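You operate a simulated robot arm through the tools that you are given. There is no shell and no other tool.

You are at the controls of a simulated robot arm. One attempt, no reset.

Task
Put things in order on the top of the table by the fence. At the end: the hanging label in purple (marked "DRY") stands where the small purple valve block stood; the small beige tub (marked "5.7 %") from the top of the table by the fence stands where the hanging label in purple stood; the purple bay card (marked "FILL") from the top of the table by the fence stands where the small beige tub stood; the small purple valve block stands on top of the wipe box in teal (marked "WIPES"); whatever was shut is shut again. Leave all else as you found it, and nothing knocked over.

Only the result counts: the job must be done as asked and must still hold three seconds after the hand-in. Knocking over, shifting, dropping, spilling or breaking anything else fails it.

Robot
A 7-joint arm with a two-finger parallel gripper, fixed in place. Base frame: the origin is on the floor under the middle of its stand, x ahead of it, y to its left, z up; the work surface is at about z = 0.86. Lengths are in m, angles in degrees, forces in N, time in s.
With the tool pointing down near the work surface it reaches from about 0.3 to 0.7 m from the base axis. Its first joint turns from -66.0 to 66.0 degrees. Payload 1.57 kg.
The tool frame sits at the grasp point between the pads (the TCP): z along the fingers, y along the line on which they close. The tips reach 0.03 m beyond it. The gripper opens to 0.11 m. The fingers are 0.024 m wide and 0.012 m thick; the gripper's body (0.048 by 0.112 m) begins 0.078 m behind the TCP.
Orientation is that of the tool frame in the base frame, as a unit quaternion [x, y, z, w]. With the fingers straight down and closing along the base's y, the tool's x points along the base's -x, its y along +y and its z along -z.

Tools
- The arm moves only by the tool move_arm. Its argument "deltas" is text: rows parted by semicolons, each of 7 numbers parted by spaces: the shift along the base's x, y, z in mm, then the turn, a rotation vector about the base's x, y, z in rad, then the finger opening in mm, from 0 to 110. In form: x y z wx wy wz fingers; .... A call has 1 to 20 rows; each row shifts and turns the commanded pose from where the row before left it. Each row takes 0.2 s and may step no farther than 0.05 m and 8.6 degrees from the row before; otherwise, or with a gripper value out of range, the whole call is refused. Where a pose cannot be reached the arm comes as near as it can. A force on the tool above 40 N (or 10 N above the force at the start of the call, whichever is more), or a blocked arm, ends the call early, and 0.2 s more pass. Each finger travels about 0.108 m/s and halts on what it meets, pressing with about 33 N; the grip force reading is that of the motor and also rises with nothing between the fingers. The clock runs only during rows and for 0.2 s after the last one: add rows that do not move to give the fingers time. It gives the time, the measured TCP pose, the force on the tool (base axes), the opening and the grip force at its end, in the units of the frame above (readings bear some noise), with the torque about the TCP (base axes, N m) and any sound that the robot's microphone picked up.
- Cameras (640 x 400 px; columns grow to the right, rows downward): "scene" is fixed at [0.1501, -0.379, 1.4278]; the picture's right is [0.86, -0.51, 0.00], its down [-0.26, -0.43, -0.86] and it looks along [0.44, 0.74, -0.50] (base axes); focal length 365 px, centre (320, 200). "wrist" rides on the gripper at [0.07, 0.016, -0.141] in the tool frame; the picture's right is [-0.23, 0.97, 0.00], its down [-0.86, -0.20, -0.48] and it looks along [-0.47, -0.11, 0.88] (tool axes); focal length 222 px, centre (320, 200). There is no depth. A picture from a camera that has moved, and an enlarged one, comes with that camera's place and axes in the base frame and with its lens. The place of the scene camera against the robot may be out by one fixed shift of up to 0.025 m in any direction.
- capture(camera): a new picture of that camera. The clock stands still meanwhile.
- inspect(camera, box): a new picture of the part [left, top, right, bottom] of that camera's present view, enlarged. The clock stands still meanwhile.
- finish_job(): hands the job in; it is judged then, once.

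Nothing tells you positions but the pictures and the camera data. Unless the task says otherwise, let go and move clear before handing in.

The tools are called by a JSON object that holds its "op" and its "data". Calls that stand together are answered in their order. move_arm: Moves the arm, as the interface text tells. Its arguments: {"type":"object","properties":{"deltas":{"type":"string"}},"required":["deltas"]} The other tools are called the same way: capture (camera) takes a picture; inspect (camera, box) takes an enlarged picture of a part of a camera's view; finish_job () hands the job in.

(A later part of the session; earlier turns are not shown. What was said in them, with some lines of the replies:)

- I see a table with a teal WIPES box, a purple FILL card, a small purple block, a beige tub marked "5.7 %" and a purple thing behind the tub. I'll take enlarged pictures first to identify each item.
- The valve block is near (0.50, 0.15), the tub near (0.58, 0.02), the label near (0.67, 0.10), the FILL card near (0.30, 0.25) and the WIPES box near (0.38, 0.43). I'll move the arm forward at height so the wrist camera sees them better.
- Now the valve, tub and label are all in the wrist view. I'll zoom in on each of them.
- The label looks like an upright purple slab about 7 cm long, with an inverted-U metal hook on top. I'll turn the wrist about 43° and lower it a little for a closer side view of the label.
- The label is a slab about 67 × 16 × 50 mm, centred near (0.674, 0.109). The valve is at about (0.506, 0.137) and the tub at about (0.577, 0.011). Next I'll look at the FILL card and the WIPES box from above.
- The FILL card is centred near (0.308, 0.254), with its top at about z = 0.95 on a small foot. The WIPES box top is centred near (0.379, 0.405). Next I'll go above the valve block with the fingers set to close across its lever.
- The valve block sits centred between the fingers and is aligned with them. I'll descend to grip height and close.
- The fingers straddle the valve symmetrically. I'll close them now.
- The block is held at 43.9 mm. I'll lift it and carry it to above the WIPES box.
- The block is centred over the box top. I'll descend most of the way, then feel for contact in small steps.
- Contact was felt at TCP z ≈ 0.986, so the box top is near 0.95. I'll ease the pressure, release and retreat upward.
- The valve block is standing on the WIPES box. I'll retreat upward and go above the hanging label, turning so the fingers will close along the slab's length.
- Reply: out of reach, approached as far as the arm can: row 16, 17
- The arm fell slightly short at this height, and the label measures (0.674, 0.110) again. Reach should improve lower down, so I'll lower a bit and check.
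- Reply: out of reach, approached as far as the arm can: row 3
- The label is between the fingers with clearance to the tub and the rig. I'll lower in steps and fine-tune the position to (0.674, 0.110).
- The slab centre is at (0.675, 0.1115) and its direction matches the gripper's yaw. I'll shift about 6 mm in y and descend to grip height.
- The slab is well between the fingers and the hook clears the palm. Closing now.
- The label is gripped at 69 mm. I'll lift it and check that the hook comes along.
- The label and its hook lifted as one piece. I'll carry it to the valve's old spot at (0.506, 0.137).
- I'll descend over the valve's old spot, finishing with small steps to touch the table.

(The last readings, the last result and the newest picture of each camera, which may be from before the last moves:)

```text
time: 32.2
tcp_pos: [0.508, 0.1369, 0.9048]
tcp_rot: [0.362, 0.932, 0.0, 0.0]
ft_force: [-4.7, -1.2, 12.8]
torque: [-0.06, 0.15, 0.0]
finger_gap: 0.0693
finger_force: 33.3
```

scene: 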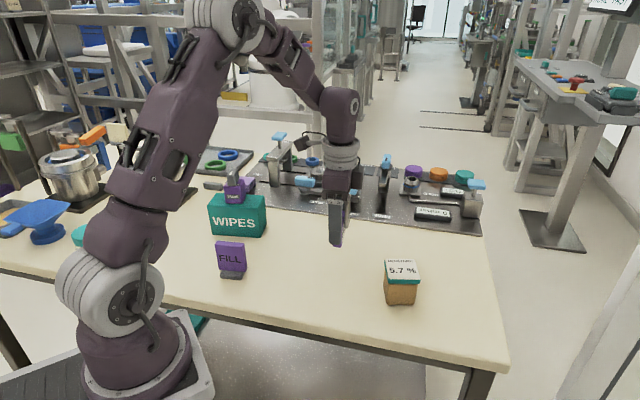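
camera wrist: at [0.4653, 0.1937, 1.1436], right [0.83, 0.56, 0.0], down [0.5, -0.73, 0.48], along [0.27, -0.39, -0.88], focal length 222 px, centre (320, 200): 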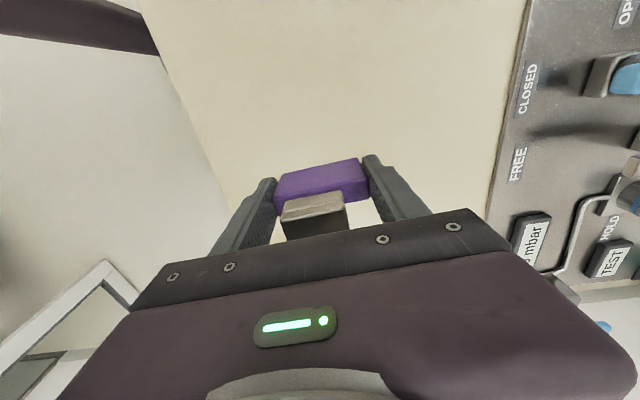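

The label has touched the table. I'll ease off slightly and release.

{"op": "move_arm", "data": {"deltas": "0 0 0.8 0 0 0 40; 0 0 0 0 0 0 40; 0 0 0 0 0 0 75; 0 0 0 0 0 0 95; 0 0 0 0 0 0 95"}}

{"op": "capture", "data": {"camera": "wrist"}}

{"op": "inspect", "data": {"camera": "scene", "box": [280, 180, 400, 290]}}

```text
time: 33.4
tcp_pos: [0.5075, 0.1362, 0.9047]
tcp_rot: [0.363, 0.932, 0.0, -0.001]
ft_force: [0.3, 0.2, 0.5]
torque: [0.02, -0.02, 0.05]
finger_gap: 0.095
finger_force: 0.0
```

```text
taken
camera wrist: at [0.4675, 0.1956, 1.0476], right [0.83, 0.56, 0.0], down [0.5, -0.72, 0.48], along [0.27, -0.4, -0.88], focal length 222 px, centre (320, 200)
```

wrist: 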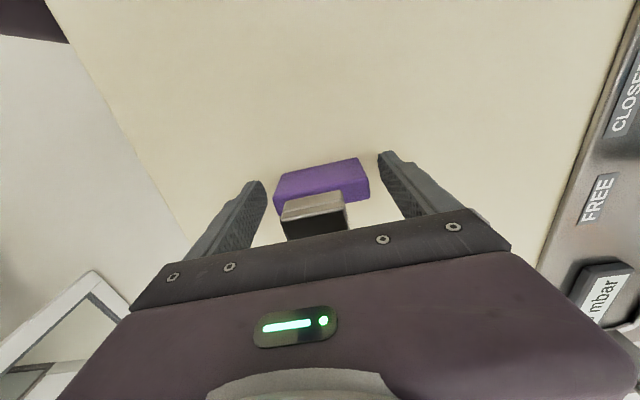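

```text
3.64 times, centred on (340, 235) of scene
camera zoom: at [0.1501, -0.379, 1.4278], right [0.86, -0.51, 0.0], down [-0.26, -0.43, -0.86], along [0.44, 0.74, -0.5], focal length 1327 px, centre (247, 73)
```

zoom: 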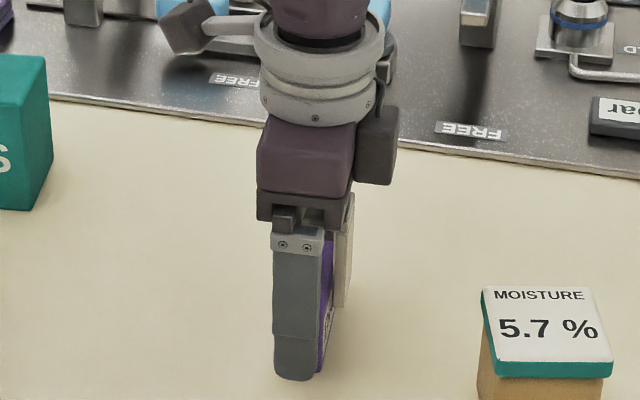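

Released. I'll rise straight up and check that the label stands, then move toward the tub.

{"op": "move_arm", "data": {"deltas": "0 0 10 0 0 0 98; 0 0 25 0 0 0 100; 0 0 35 0 0 0 100; 0 0 40 0 0 0 100; 0 0 25 0 0 0 100; 0 0 0 0 0 0 100"}}

{"op": "capture", "data": {"camera": "wrist"}}

{"op": "inspect", "data": {"camera": "scene", "box": [280, 180, 440, 310]}}

{"op": "inspect", "data": {"camera": "wrist", "box": [250, 100, 410, 215]}}

```text
time: 34.8
tcp_pos: [0.5067, 0.1348, 1.0409]
tcp_rot: [0.363, 0.932, -0.001, 0.0]
ft_force: [-0.3, -1.0, -0.7]
torque: [0.0, 0.0, 0.02]
finger_gap: 0.1
finger_force: 0.1
```

```text
taken
camera wrist: at [0.467, 0.1932, 1.1833], right [0.83, 0.56, 0.0], down [0.5, -0.72, 0.48], along [0.27, -0.4, -0.88], focal length 222 px, centre (320, 200)
```

wrist: 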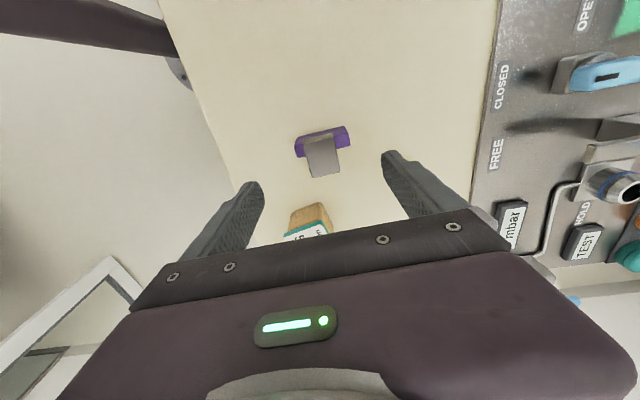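

```text
3.08 times, centred on (360, 245) of scene
camera zoom: at [0.1501, -0.379, 1.4278], right [0.86, -0.51, 0.0], down [-0.26, -0.43, -0.86], along [0.44, 0.74, -0.5], focal length 1123 px, centre (197, 62)
```

zoom: 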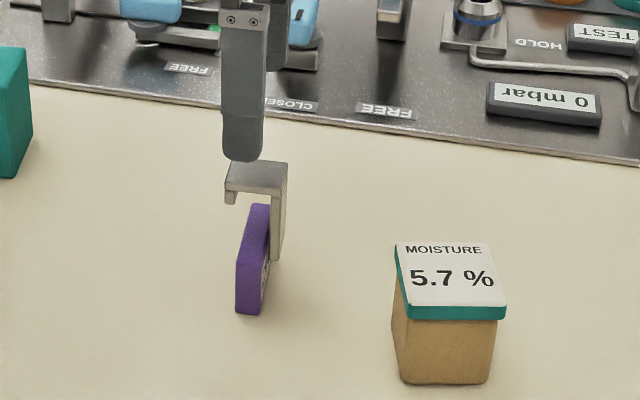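

```text
3.48 times, centred on (330, 158) of wrist
camera zoom: at [0.467, 0.1932, 1.1833], right [0.83, 0.56, 0.0], down [0.5, -0.72, 0.48], along [0.27, -0.4, -0.88], focal length 773 px, centre (285, 348)
```

zoom: 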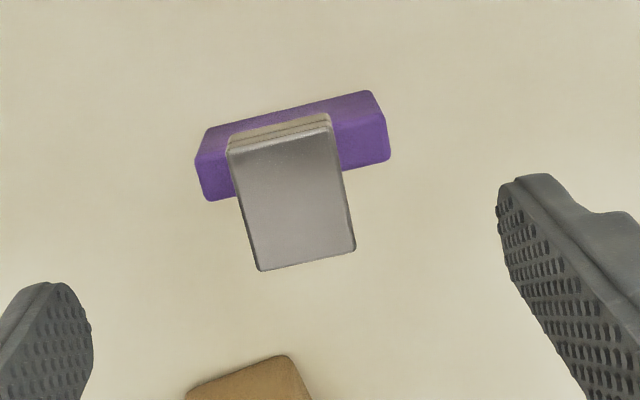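

The label stands where the valve stood. Next is the tub: I'll go above it and turn slightly to match its sides.

{"op": "move_arm", "data": {"deltas": "14 -24.8 3 0 0 0.033 100; 14 -24.8 3 0 0 0.033 100; 14 -24.8 3 0 0 0.033 100; 14 -24.8 0 0 0 0.033 100; 14 -24.8 0 0 0 0.033 100; 0 0 0 0 0 0 100"}}

{"op": "capture", "data": {"camera": "wrist"}}

{"op": "inspect", "data": {"camera": "wrist", "box": [240, 90, 400, 210]}}

{"op": "inspect", "data": {"camera": "scene", "box": [360, 230, 450, 310]}}

```text
time: 36.2
tcp_pos: [0.5787, 0.0114, 1.0489]
tcp_rot: [0.284, 0.959, 0.0, 0.001]
ft_force: [0.3, -0.7, -0.3]
torque: [0.0, -0.04, 0.01]
finger_gap: 0.1
finger_force: 0.1
```

```text
taken
camera wrist: at [0.5274, 0.0632, 1.1917], right [0.72, 0.69, 0.0], down [0.61, -0.63, 0.48], along [0.33, -0.35, -0.88], focal length 222 px, centre (320, 200)
```

wrist: 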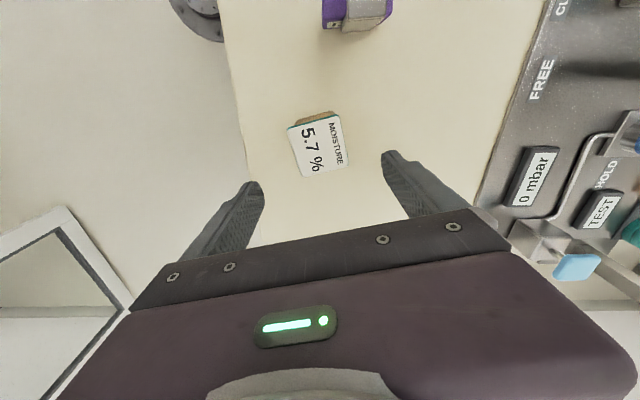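

```text
3.33 times, centred on (320, 150) of wrist
camera zoom: at [0.5274, 0.0632, 1.1917], right [0.72, 0.69, 0.0], down [0.61, -0.63, 0.48], along [0.33, -0.35, -0.88], focal length 740 px, centre (320, 367)
```

zoom: 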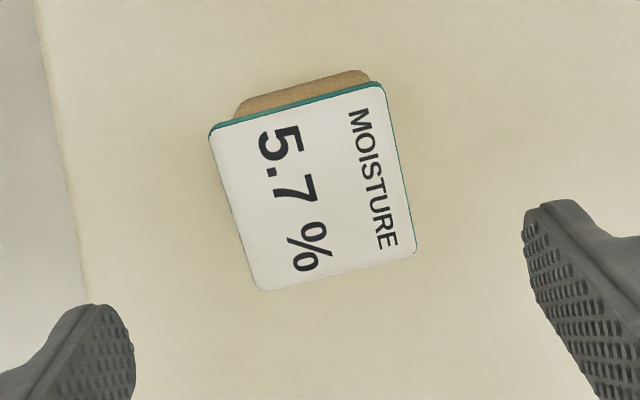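

```text
5.00 times, centred on (405, 270) of scene
camera zoom: at [0.1501, -0.379, 1.4278], right [0.86, -0.51, 0.0], down [-0.26, -0.43, -0.86], along [0.44, 0.74, -0.5], focal length 1825 px, centre (-105, -150)
```

zoom: 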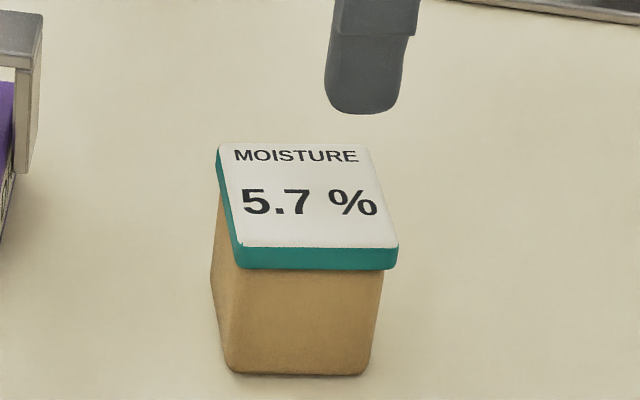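

The tub lid is centred near (0.5755, 0.0105) and aligned with the gripper. I'll descend around it.

{"op": "move_arm", "data": {"deltas": "-1.5 -0.3 -30 0 0 0.015 100; -1.5 -0.3 -30 0 0 0 100; 0 0 -30 0 0 0 100; 0 0 -30 0 0 0 100; 0 0 -22 0 0 0 100; 0 0 -10 0 0 0 100; 0 0 0 0 0 0 100"}}

{"op": "capture", "data": {"camera": "wrist"}}

{"op": "inspect", "data": {"camera": "scene", "box": [350, 210, 470, 320]}}

```text
time: 37.8
tcp_pos: [0.5738, 0.0113, 0.896]
tcp_rot: [0.278, 0.961, 0.0, 0.0]
ft_force: [-0.3, -0.9, -0.9]
torque: [-0.01, -0.02, -0.02]
finger_gap: 0.1001
finger_force: 0.0
```

```text
taken
camera wrist: at [0.5218, 0.0624, 1.0386], right [0.71, 0.7, 0.0], down [0.62, -0.62, 0.48], along [0.34, -0.34, -0.88], focal length 222 px, centre (320, 200)
```

wrist: 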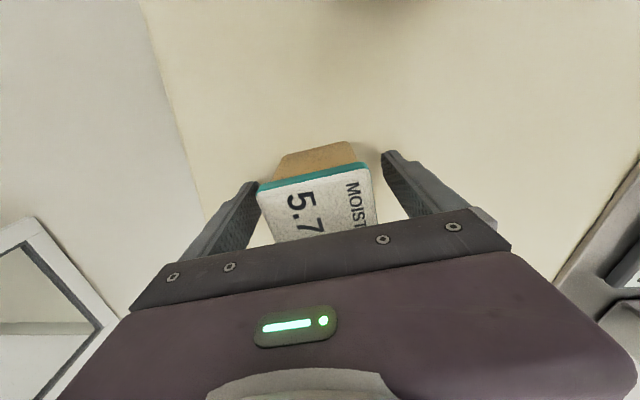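

```text
3.64 times, centred on (410, 265) of scene
camera zoom: at [0.1501, -0.379, 1.4278], right [0.86, -0.51, 0.0], down [-0.26, -0.43, -0.86], along [0.44, 0.74, -0.5], focal length 1327 px, centre (-7, -36)
```

zoom: 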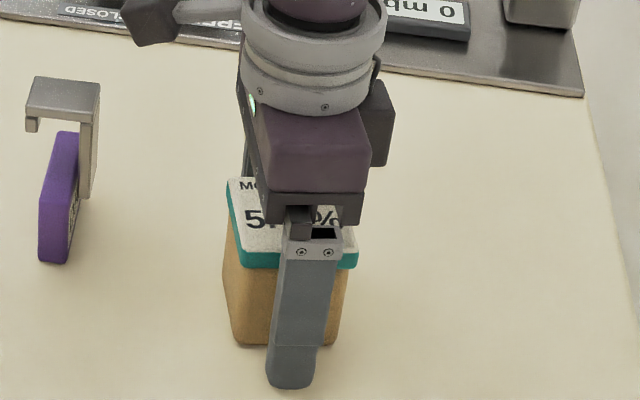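

The tub sits centred between the fingers. Closing, then a very small test lift.

{"op": "move_arm", "data": {"deltas": "0 0 0 0 0 0 70; 0 0 0 0 0 0 45; 0 0 0 0 0 0 35; 0 0 0 0 0 0 35"}}

{"op": "move_arm", "data": {"deltas": "0 0 3 0 0 0 35; 0 0 3 0 0 0 35; 0 0 0 0 0 0 35"}}

{"op": "inspect", "data": {"camera": "scene", "box": [350, 210, 470, 320]}}

{"op": "capture", "data": {"camera": "wrist"}}

```text
time: 38.8
tcp_pos: [0.5718, 0.0112, 0.8957]
tcp_rot: [0.278, 0.961, 0.0, 0.0]
ft_force: [0.9, 0.6, 0.3]
torque: [-0.02, -0.09, 0.07]
finger_gap: 0.0599
finger_force: 32.7
```

```text
time: 39.6
tcp_pos: [0.5729, 0.0131, 0.9035]
tcp_rot: [0.277, 0.961, 0.0, -0.001]
ft_force: [-0.4, 0.4, -1.7]
torque: [-0.02, -0.01, -0.01]
finger_gap: 0.0596
finger_force: 33.2
```

```text
3.64 times, centred on (410, 265) of scene
camera zoom: at [0.1502, -0.379, 1.4278], right [0.86, -0.51, 0.0], down [-0.26, -0.43, -0.86], along [0.44, 0.74, -0.5], focal length 1327 px, centre (-7, -36)
```

zoom: 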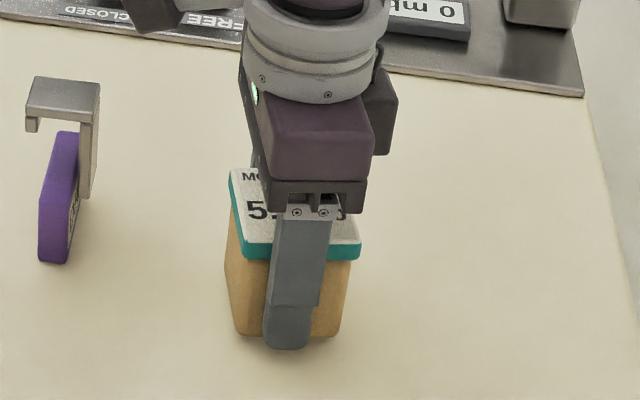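

```text
taken
camera wrist: at [0.5226, 0.0626, 1.0457], right [0.71, 0.7, 0.0], down [0.62, -0.62, 0.48], along [0.34, -0.34, -0.88], focal length 222 px, centre (320, 200)
```

wrist: 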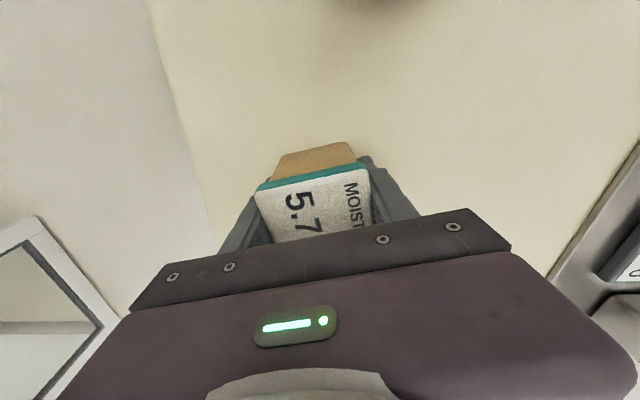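

The tub and lid rose together with a weight of about 1.7 N. I'll lift more and carry the tub to the label's old spot at (0.675, 0.1115).

{"op": "move_arm", "data": {"deltas": "0 0 15 0 0 0 35; 0 0 20 0 0 0 35; 0 0 10 0 0 0 35; 16.5 16.8 0 0 0 0 35; 16.5 16.8 0 0 0 0 35; 16.5 16.8 0 0 0 0 35; 16.5 16.8 0 0 0 0 35; 16.5 16.8 0 0 0 0 35; 16.5 16.8 0 0 0 0 35; 0 0 0 0 0 0 35"}}

{"op": "capture", "data": {"camera": "wrist"}}

{"op": "capture", "data": {"camera": "scene"}}

```text
time: 41.8
tcp_pos: [0.6752, 0.1125, 0.9477]
tcp_rot: [0.278, 0.961, 0.0, 0.0]
ft_force: [-0.4, 0.0, -2.1]
torque: [0.03, 0.01, 0.0]
finger_gap: 0.0601
finger_force: 33.1
```

```text
taken
camera wrist: at [0.6239, 0.1634, 1.0901], right [0.71, 0.7, 0.0], down [0.62, -0.62, 0.48], along [0.34, -0.34, -0.88], focal length 222 px, centre (320, 200)
```

wrist: 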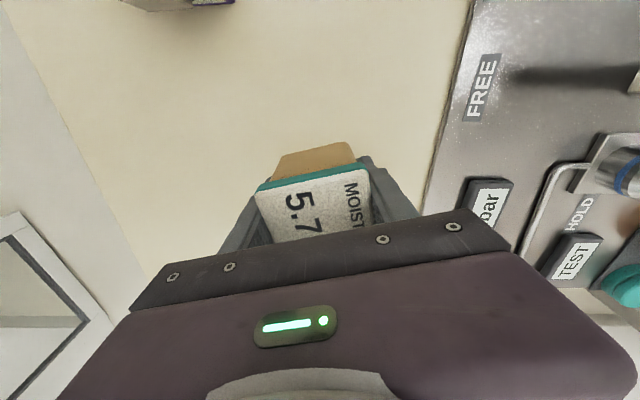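

```text
taken
```

scene: 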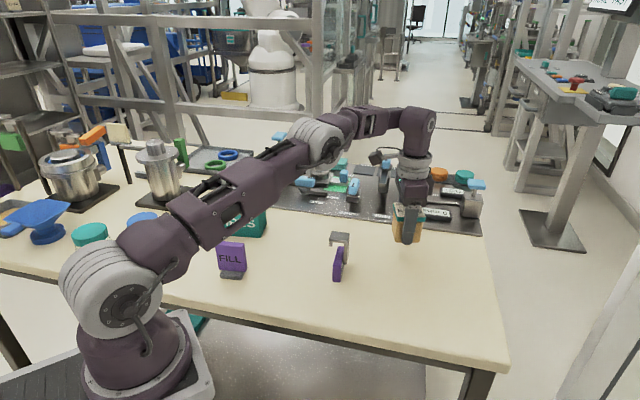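

{"op": "move_arm", "data": {"deltas": "0 0 -15 0 0 0 35; 0 0 -15 0 0 0 35; 0 0 -13 0 0 0 35; 0 0 0 0 0 0 35"}}

{"op": "move_arm", "data": {"deltas": "0 0 -3 0 0 0 35; 0 0 0 0 0 0 35"}}

{"op": "move_arm", "data": {"deltas": "0 0 -2 0 0 0 35; 0 0 0 0 0 0 35"}}

```text
time: 42.8
tcp_pos: [0.6755, 0.112, 0.9069]
tcp_rot: [0.278, 0.961, 0.0, 0.0]
ft_force: [-0.7, 0.6, -2.1]
torque: [0.03, 0.02, 0.02]
finger_gap: 0.0596
finger_force: 33.1
```

```text
time: 43.4
tcp_pos: [0.6746, 0.1126, 0.9028]
tcp_rot: [0.278, 0.961, 0.0, 0.0]
ft_force: [0.1, -0.2, -1.7]
torque: [-0.02, -0.02, -0.03]
finger_gap: 0.0596
finger_force: 33.5
```

```text
time: 44.0
tcp_pos: [0.6744, 0.1125, 0.9009]
tcp_rot: [0.277, 0.961, 0.0, 0.0]
ft_force: [0.0, -0.5, -1.7]
torque: [-0.03, 0.02, -0.01]
finger_gap: 0.0596
finger_force: 32.4
```

{"op": "move_arm", "data": {"deltas": "0 0 -2 0 0 0 35; 0 0 0 0 0 0 35"}}

{"op": "move_arm", "data": {"deltas": "0 0 -1.5 0 0 0 35; 0 0 0 0 0 0 35"}}

```text
time: 44.6
tcp_pos: [0.6752, 0.1124, 0.8985]
tcp_rot: [0.277, 0.961, -0.001, 0.0]
ft_force: [0.1, -0.4, -1.0]
torque: [0.02, 0.0, 0.01]
finger_gap: 0.0596
finger_force: 33.6
```

```text
time: 45.2
tcp_pos: [0.6753, 0.1134, 0.8965]
tcp_rot: [0.278, 0.961, -0.001, 0.0]
ft_force: [0.0, 0.2, -1.8]
torque: [0.02, 0.0, 0.01]
finger_gap: 0.0599
finger_force: 32.7
```

{"op": "move_arm", "data": {"deltas": "0 0 -1 0 0 0 35; 0 0 0 0 0 0 35"}}

```text
time: 45.8
tcp_pos: [0.6742, 0.1136, 0.8973]
tcp_rot: [0.277, 0.961, 0.0, 0.001]
ft_force: [-2.1, 0.3, 4.9]
torque: [-0.17, 0.14, -0.01]
finger_gap: 0.0598
finger_force: 33.7
```

Contact with the table is felt. I'll release the tub.

{"op": "move_arm", "data": {"deltas": "0 0 0 0 0 0 65; 0 0 0 0 0 0 85; 0 0 0 0 0 0 90; 0 0 0 0 0 0 90"}}

{"op": "capture", "data": {"camera": "wrist"}}

{"op": "inspect", "data": {"camera": "scene", "box": [350, 170, 470, 280]}}

```text
time: 46.8
tcp_pos: [0.6736, 0.1137, 0.8951]
tcp_rot: [0.277, 0.961, 0.0, 0.0]
ft_force: [-0.6, -0.7, -0.5]
torque: [-0.02, -0.03, -0.03]
finger_gap: 0.09
finger_force: 0.0
```

```text
taken
camera wrist: at [0.6234, 0.164, 1.0384], right [0.71, 0.7, 0.0], down [0.62, -0.62, 0.48], along [0.34, -0.34, -0.88], focal length 222 px, centre (320, 200)
```

wrist: 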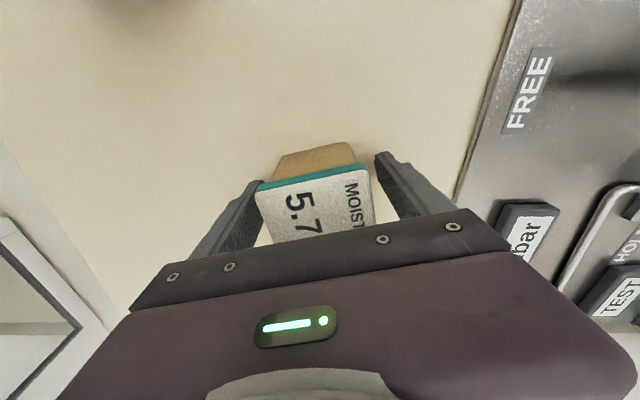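

```text
3.64 times, centred on (410, 225) of scene
camera zoom: at [0.1501, -0.379, 1.4278], right [0.86, -0.51, 0.0], down [-0.26, -0.43, -0.86], along [0.44, 0.74, -0.5], focal length 1327 px, centre (-7, 109)
```

zoom: 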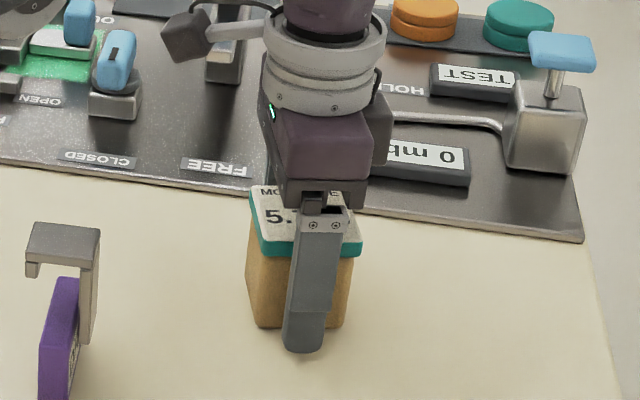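

The tub stands upright at the label's old spot. I'll rise and go above the FILL card, flying well over the label's hook.

{"op": "move_arm", "data": {"deltas": "0 0 10 0 0 0 95; 0 0 25 0 0 0 95; 0 0 30 0 0 0 90; 0 0 30 0 0 0 90; -25 9.6 15 0 0 0 80; -25 9.6 15 0 0 0 80; -25 9.6 15 0 0 0 80; -25 9.6 15 0 0 0 80; -33.2 12.8 2 0 0 -0.0105 75; -33.2 12.8 2 0 0 -0.0105 70; -33.2 12.8 2 0 0 -0.0105 70; -33.2 12.8 2 0 0 -0.0105 70; -33.2 12.8 0 0 0 -0.0105 70; -33.2 12.8 0 0 0 -0.0105 70; -33.2 12.8 0 0 0 -0.0105 70; -33.2 12.8 0 0 0 -0.0105 70; 0 0 0 0 0 0 70"}}

{"op": "capture", "data": {"camera": "wrist"}}

{"op": "inspect", "data": {"camera": "wrist", "box": [240, 90, 400, 210]}}

{"op": "capture", "data": {"camera": "scene"}}

```text
time: 50.4
tcp_pos: [0.3051, 0.2556, 1.0567]
tcp_rot: [0.316, 0.949, 0.0, 0.0]
ft_force: [0.4, 0.3, 0.0]
torque: [0.04, 0.0, 0.02]
finger_gap: 0.0697
finger_force: 0.0
```

```text
taken
camera wrist: at [0.2594, 0.3103, 1.199], right [0.77, 0.64, 0.0], down [0.56, -0.67, 0.48], along [0.31, -0.37, -0.88], focal length 222 px, centre (320, 200)
```

wrist: 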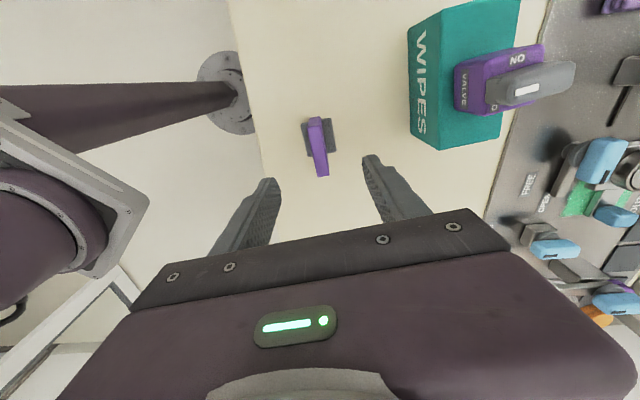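

```text
3.33 times, centred on (320, 150) of wrist
camera zoom: at [0.2594, 0.3103, 1.199], right [0.77, 0.64, 0.0], down [0.56, -0.67, 0.48], along [0.31, -0.37, -0.88], focal length 740 px, centre (320, 367)
```

zoom: 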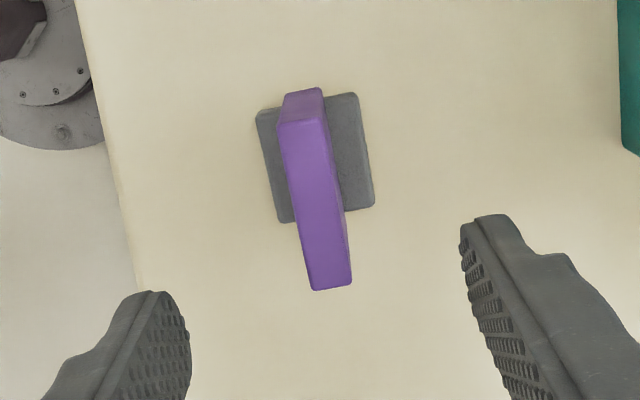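

```text
taken
```

scene: 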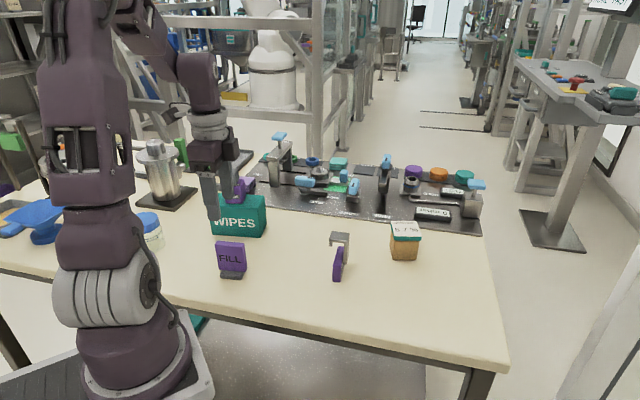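

The FILL card is centred between the fingers. I'll rotate about 3° to match it and descend, keeping the tips above its foot.

{"op": "move_arm", "data": {"deltas": "0.3 -1 -20 0 0 -0.028 70; 0.3 -1 -25 0 0 -0.027 70; 0 0 -30 0 0 0 70; 0 0 -30 0 0 0 70; 0 0 -20 0 0 0 70; 0 0 -10 0 0 0 70; 0 0 0 0 0 0 70"}}

{"op": "capture", "data": {"camera": "wrist"}}

{"op": "inspect", "data": {"camera": "scene", "box": [170, 190, 290, 300]}}

```text
time: 52.0
tcp_pos: [0.3093, 0.2552, 0.9246]
tcp_rot: [0.344, 0.939, 0.001, 0.0]
ft_force: [0.3, -0.7, -0.1]
torque: [0.02, -0.03, 0.0]
finger_gap: 0.07
finger_force: 0.1
```

```text
taken
camera wrist: at [0.2666, 0.311, 1.0666], right [0.8, 0.6, 0.0], down [0.52, -0.7, 0.48], along [0.29, -0.38, -0.88], focal length 222 px, centre (320, 200)
```

wrist: 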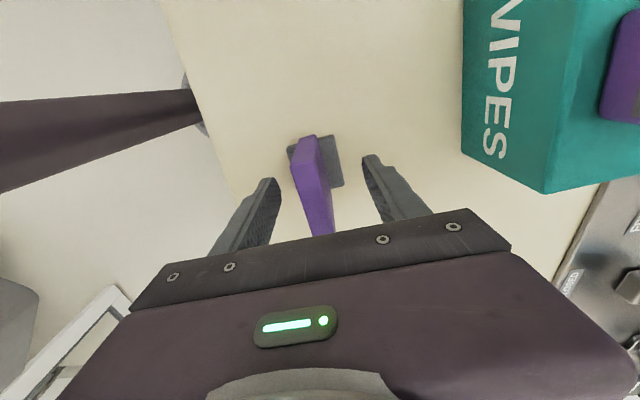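

```text
3.64 times, centred on (230, 245) of scene
camera zoom: at [0.1501, -0.379, 1.4278], right [0.86, -0.51, 0.0], down [-0.26, -0.43, -0.86], along [0.44, 0.74, -0.5], focal length 1327 px, centre (647, 36)
```

zoom: 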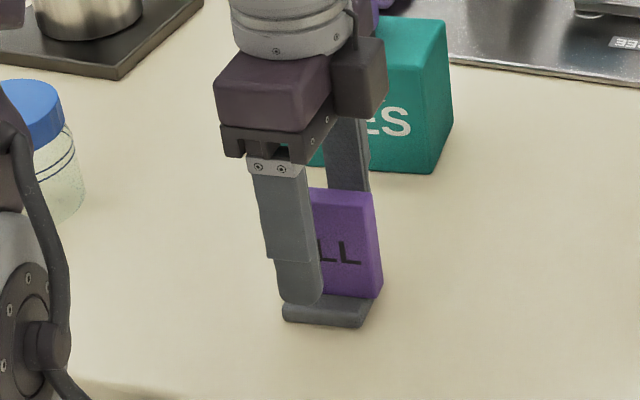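

The card is between the fingers and the tips are clear of the foot. Closing.

{"op": "move_arm", "data": {"deltas": "0 0 -2 0 0 0 45; 0 0 0 0 0 0 20; 0 0 0 0 0 0 5; 0 0 0 0 0 0 5; 0 0 0 0 0 0 5"}}

{"op": "capture", "data": {"camera": "wrist"}}

{"op": "inspect", "data": {"camera": "scene", "box": [170, 190, 290, 300]}}

```text
time: 53.2
tcp_pos: [0.3091, 0.2538, 0.9218]
tcp_rot: [0.343, 0.939, 0.0, 0.001]
ft_force: [-0.4, 0.1, 0.0]
torque: [0.02, 0.02, 0.03]
finger_gap: 0.0157
finger_force: 30.9
```

```text
taken
camera wrist: at [0.2665, 0.3104, 1.0652], right [0.8, 0.6, 0.0], down [0.53, -0.7, 0.48], along [0.29, -0.38, -0.88], focal length 222 px, centre (320, 200)
```

wrist: 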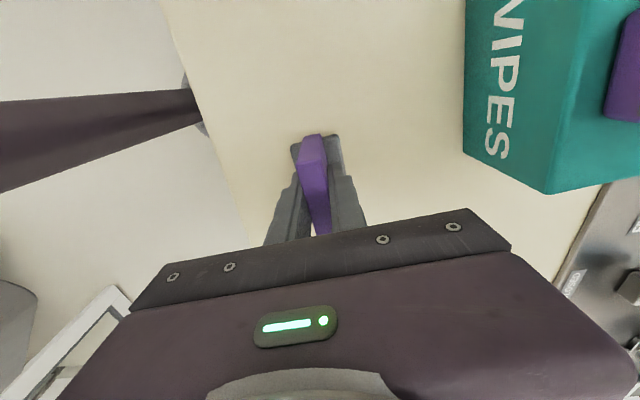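

```text
3.64 times, centred on (230, 245) of scene
camera zoom: at [0.1501, -0.3789, 1.4278], right [0.86, -0.51, 0.0], down [-0.26, -0.43, -0.86], along [0.44, 0.74, -0.5], focal length 1327 px, centre (647, 36)
```

zoom: 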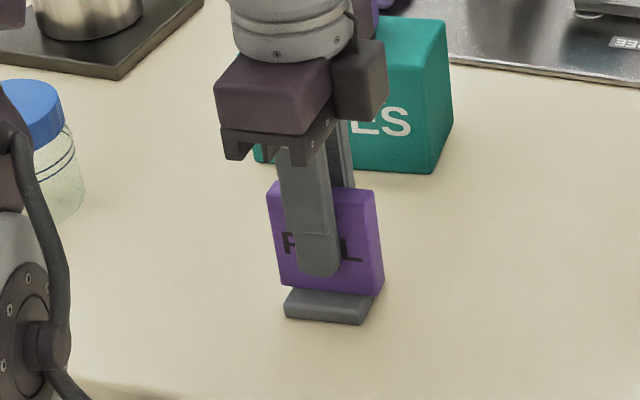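

The card is gripped at 15.7 mm, near its middle. I'll lift it and carry it around the label to the tub's old spot at (0.576, 0.011).

{"op": "move_arm", "data": {"deltas": "0 0 8 0 0 0 5; 0 0 20 0 0 0 5; 0 0 30 0 0 0 5; 0 0 35 0 0 0 5; 0 0 27 0 0 0 5; 18 -38 0 0 0 0 5; 18 -38 0 0 0 0 5; 18 -38 0 0 0 0 5; 18 -38 0 0 0 0 5; 18 -38 0 0 0 0 5; 35.4 -10.5 0 0 0 0 5; 35.4 -10.5 0 0 0 0 5; 35.4 -10.5 0 0 0 0 5; 35.4 -10.5 0 0 0 0 5; 35.4 -10.5 0 0 0 0 5; 0 0 0 0 0 0 5"}}

{"op": "capture", "data": {"camera": "wrist"}}

{"op": "capture", "data": {"camera": "scene"}}

```text
time: 56.6
tcp_pos: [0.5787, 0.0101, 1.0419]
tcp_rot: [0.343, 0.939, 0.001, 0.0]
ft_force: [0.3, 0.6, 0.4]
torque: [0.03, -0.02, 0.0]
finger_gap: 0.0155
finger_force: 31.0
```

```text
taken
camera wrist: at [0.5357, 0.0667, 1.1859], right [0.8, 0.6, 0.0], down [0.53, -0.7, 0.48], along [0.29, -0.38, -0.88], focal length 222 px, centre (320, 200)
```

wrist: 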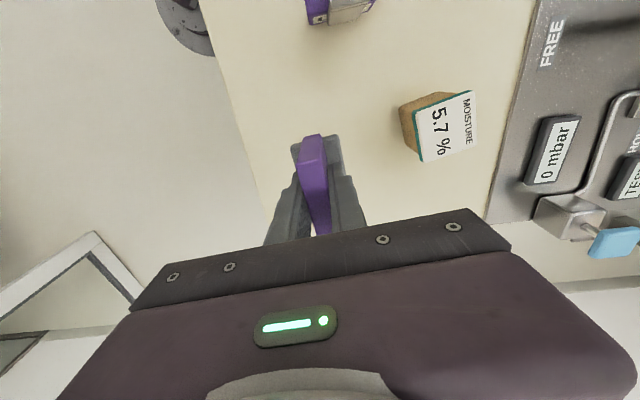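

```text
taken
```

scene: 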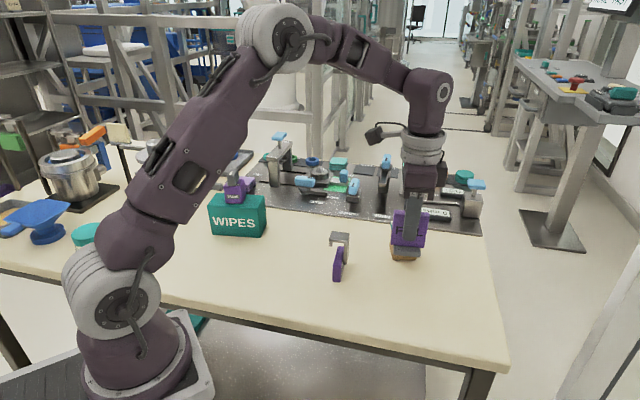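

I'll descend with a slight correction, then feel for the table.

{"op": "move_arm", "data": {"deltas": "-1 0.8 -25 0 0 0 5; -1 0.7 -30 0 0 0 5; 0 0 -30 0 0 0 5; 0 0 -22 0 0 0 5; 0 0 -5 0 0 0 5; 0 0 0 0 0 0 5"}}

{"op": "move_arm", "data": {"deltas": "0 0 -3 0 0 0 5; 0 0 0 0 0 0 5"}}

{"op": "move_arm", "data": {"deltas": "0 0 -2 0 0 0 5; 0 0 0 0 0 0 5"}}

```text
time: 58.0
tcp_pos: [0.5745, 0.009, 0.9309]
tcp_rot: [0.343, 0.939, 0.0, 0.0]
ft_force: [0.4, 0.1, -1.7]
torque: [-0.03, -0.03, 0.02]
finger_gap: 0.0155
finger_force: 30.9
```

```text
time: 58.6
tcp_pos: [0.5745, 0.0104, 0.9279]
tcp_rot: [0.342, 0.94, 0.0, 0.0]
ft_force: [0.3, 0.6, -1.2]
torque: [0.01, 0.01, 0.03]
finger_gap: 0.0156
finger_force: 31.8
```

```text
time: 59.2
tcp_pos: [0.5742, 0.0115, 0.9244]
tcp_rot: [0.343, 0.939, 0.0, 0.0]
ft_force: [-0.7, 0.8, -0.9]
torque: [0.04, 0.0, 0.02]
finger_gap: 0.0156
finger_force: 31.3
```

{"op": "move_arm", "data": {"deltas": "0 0 -1.5 0 0 0 5; 0 0 0 0 0 0 5"}}

{"op": "move_arm", "data": {"deltas": "0 0 -1.2 0 0 0 5; 0 0 0 0 0 0 5"}}

```text
time: 59.8
tcp_pos: [0.5739, 0.0114, 0.9242]
tcp_rot: [0.343, 0.939, 0.0, -0.001]
ft_force: [0.3, -0.3, -1.1]
torque: [-0.03, -0.02, -0.01]
finger_gap: 0.0155
finger_force: 31.5
```

```text
time: 60.4
tcp_pos: [0.5724, 0.012, 0.9227]
tcp_rot: [0.343, 0.939, -0.001, 0.0]
ft_force: [-0.7, 0.1, 4.8]
torque: [0.02, 0.05, 0.01]
finger_gap: 0.0154
finger_force: 31.6
```

Contact is felt, so I'll release the card.

{"op": "move_arm", "data": {"deltas": "0 0 0 0 0 0 25; 0 0 0 0 0 0 50; 0 0 0 0 0 0 60; 0 0 0 0 0 0 60"}}

{"op": "capture", "data": {"camera": "wrist"}}

{"op": "inspect", "data": {"camera": "scene", "box": [350, 200, 470, 310]}}

```text
time: 61.4
tcp_pos: [0.5733, 0.0098, 0.9225]
tcp_rot: [0.344, 0.939, -0.001, 0.0]
ft_force: [0.3, 0.0, 0.1]
torque: [-0.01, -0.02, 0.0]
finger_gap: 0.0601
finger_force: 0.1
```

```text
taken
camera wrist: at [0.531, 0.0679, 1.0648], right [0.8, 0.6, 0.0], down [0.53, -0.7, 0.48], along [0.29, -0.38, -0.88], focal length 222 px, centre (320, 200)
```

wrist: 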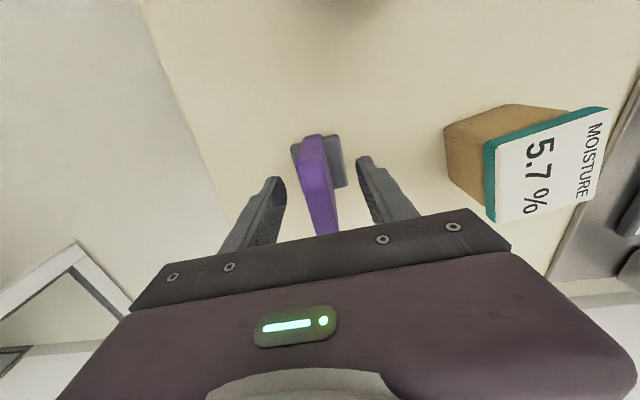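

```text
3.64 times, centred on (410, 255) of scene
camera zoom: at [0.1501, -0.379, 1.4278], right [0.86, -0.51, 0.0], down [-0.26, -0.43, -0.86], along [0.44, 0.74, -0.5], focal length 1327 px, centre (-7, 0)
```

zoom: 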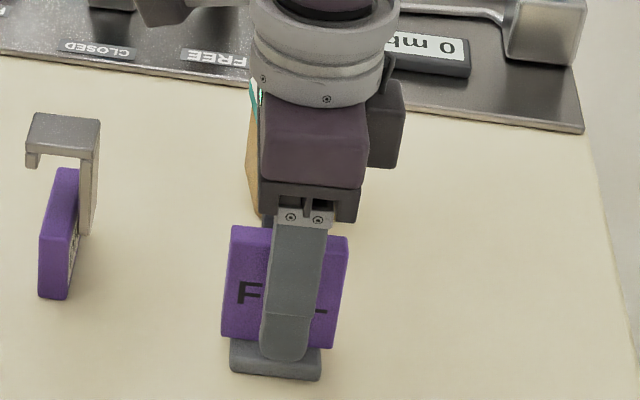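

Released, and the card stands on its foot. I'll rise straight up, back off to a clear place and check everything.

{"op": "move_arm", "data": {"deltas": "0 0 10 0 0 0 65; 0 0 25 0 0 0 70; 0 0 35 0 0 0 70; 0 0 40 0 0 0 70; 0 0 30 0 0 0 70; -30 0 20 0 0 0 70; -35 5 10 0 0 0 70; -35 5 0 0 0 0 70; -35 5 0 0 0 0 70; -35 5 0 0 0 0 70; 0 0 0 0 0 0 70"}}

{"op": "capture", "data": {"camera": "scene"}}

{"op": "inspect", "data": {"camera": "scene", "box": [300, 190, 460, 310]}}

{"op": "inspect", "data": {"camera": "scene", "box": [170, 150, 300, 260]}}

{"op": "capture", "data": {"camera": "wrist"}}

```text
time: 63.8
tcp_pos: [0.4032, 0.0316, 1.09]
tcp_rot: [0.343, 0.939, 0.0, 0.0]
ft_force: [-0.3, 0.2, 0.3]
torque: [0.01, -0.01, 0.01]
finger_gap: 0.0699
finger_force: 0.1
```

```text
taken
```

scene: 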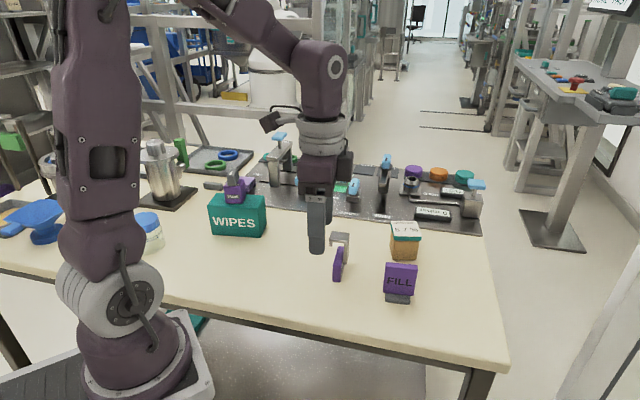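

```text
3.33 times, centred on (380, 250) of scene
camera zoom: at [0.1501, -0.379, 1.4278], right [0.86, -0.51, 0.0], down [-0.26, -0.43, -0.86], along [0.44, 0.74, -0.5], focal length 1216 px, centre (120, 33)
```

zoom: 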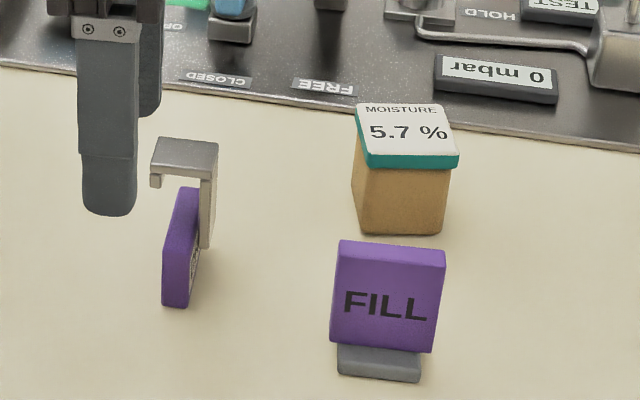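

```text
3.64 times, centred on (235, 205) of scene
camera zoom: at [0.1501, -0.379, 1.4278], right [0.86, -0.51, 0.0], down [-0.26, -0.43, -0.86], along [0.44, 0.74, -0.5], focal length 1327 px, centre (629, 182)
```

zoom: 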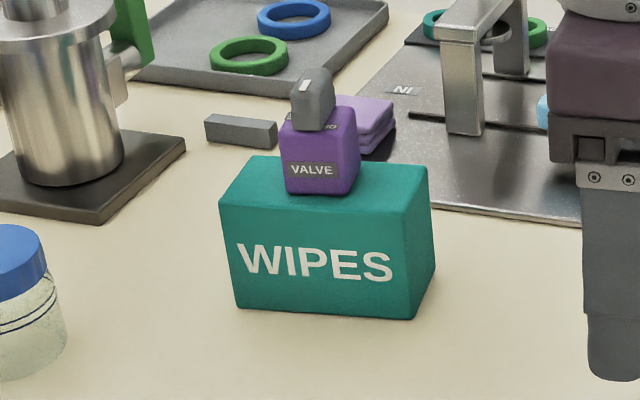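

```text
taken
camera wrist: at [0.3599, 0.088, 1.233], right [0.8, 0.6, 0.0], down [0.53, -0.7, 0.48], along [0.29, -0.38, -0.88], focal length 222 px, centre (320, 200)
```

wrist: 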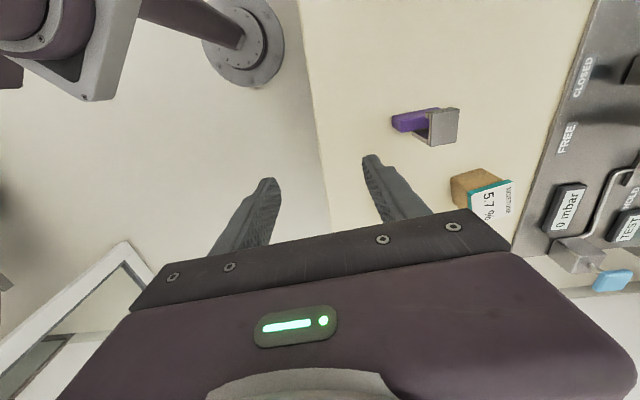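

The four items are in place: the label at the valve's old spot, the tub at the label's, the FILL card at the tub's, and the valve block upright on the WIPES box. Nothing else has moved in the pictures and the arm is clear, so I'm handing in.

{"op": "finish_job", "data": {}}

```text
The job is handed in.
```

I moved all four items as asked and handed the job in; the result has not come back to me. In the last pictures everything stands upright, nothing else looks shifted, and the arm is clear with the gripper empty.

| Item | Now stands | Position (x, y in m) |
|---|---|---|
| Valve block (purple) | on top of the WIPES box, near the middle of the lid | about (0.378, 0.407) |
| Hanging label "DRY" | where the valve block stood | about (0.508, 0.136) |
| Beige tub "5.7 %" | where the label stood | about (0.674, 0.113) |
| Bay card "FILL" | where the tub stood | about (0.573, 0.010) |

- **Accuracy:** I estimate each item is within about 5 mm of its target. The FILL card is the least exact, about 2–4 mm to the left of the tub's old centre as the scene camera sees it.
- **Orientation:** I kept each item's own orientation, so the label and the FILL card are turned roughly 8–10° from the items they replaced.
- **Lids:** I opened nothing. I lifted the tub by its closed lid, and it stayed on.
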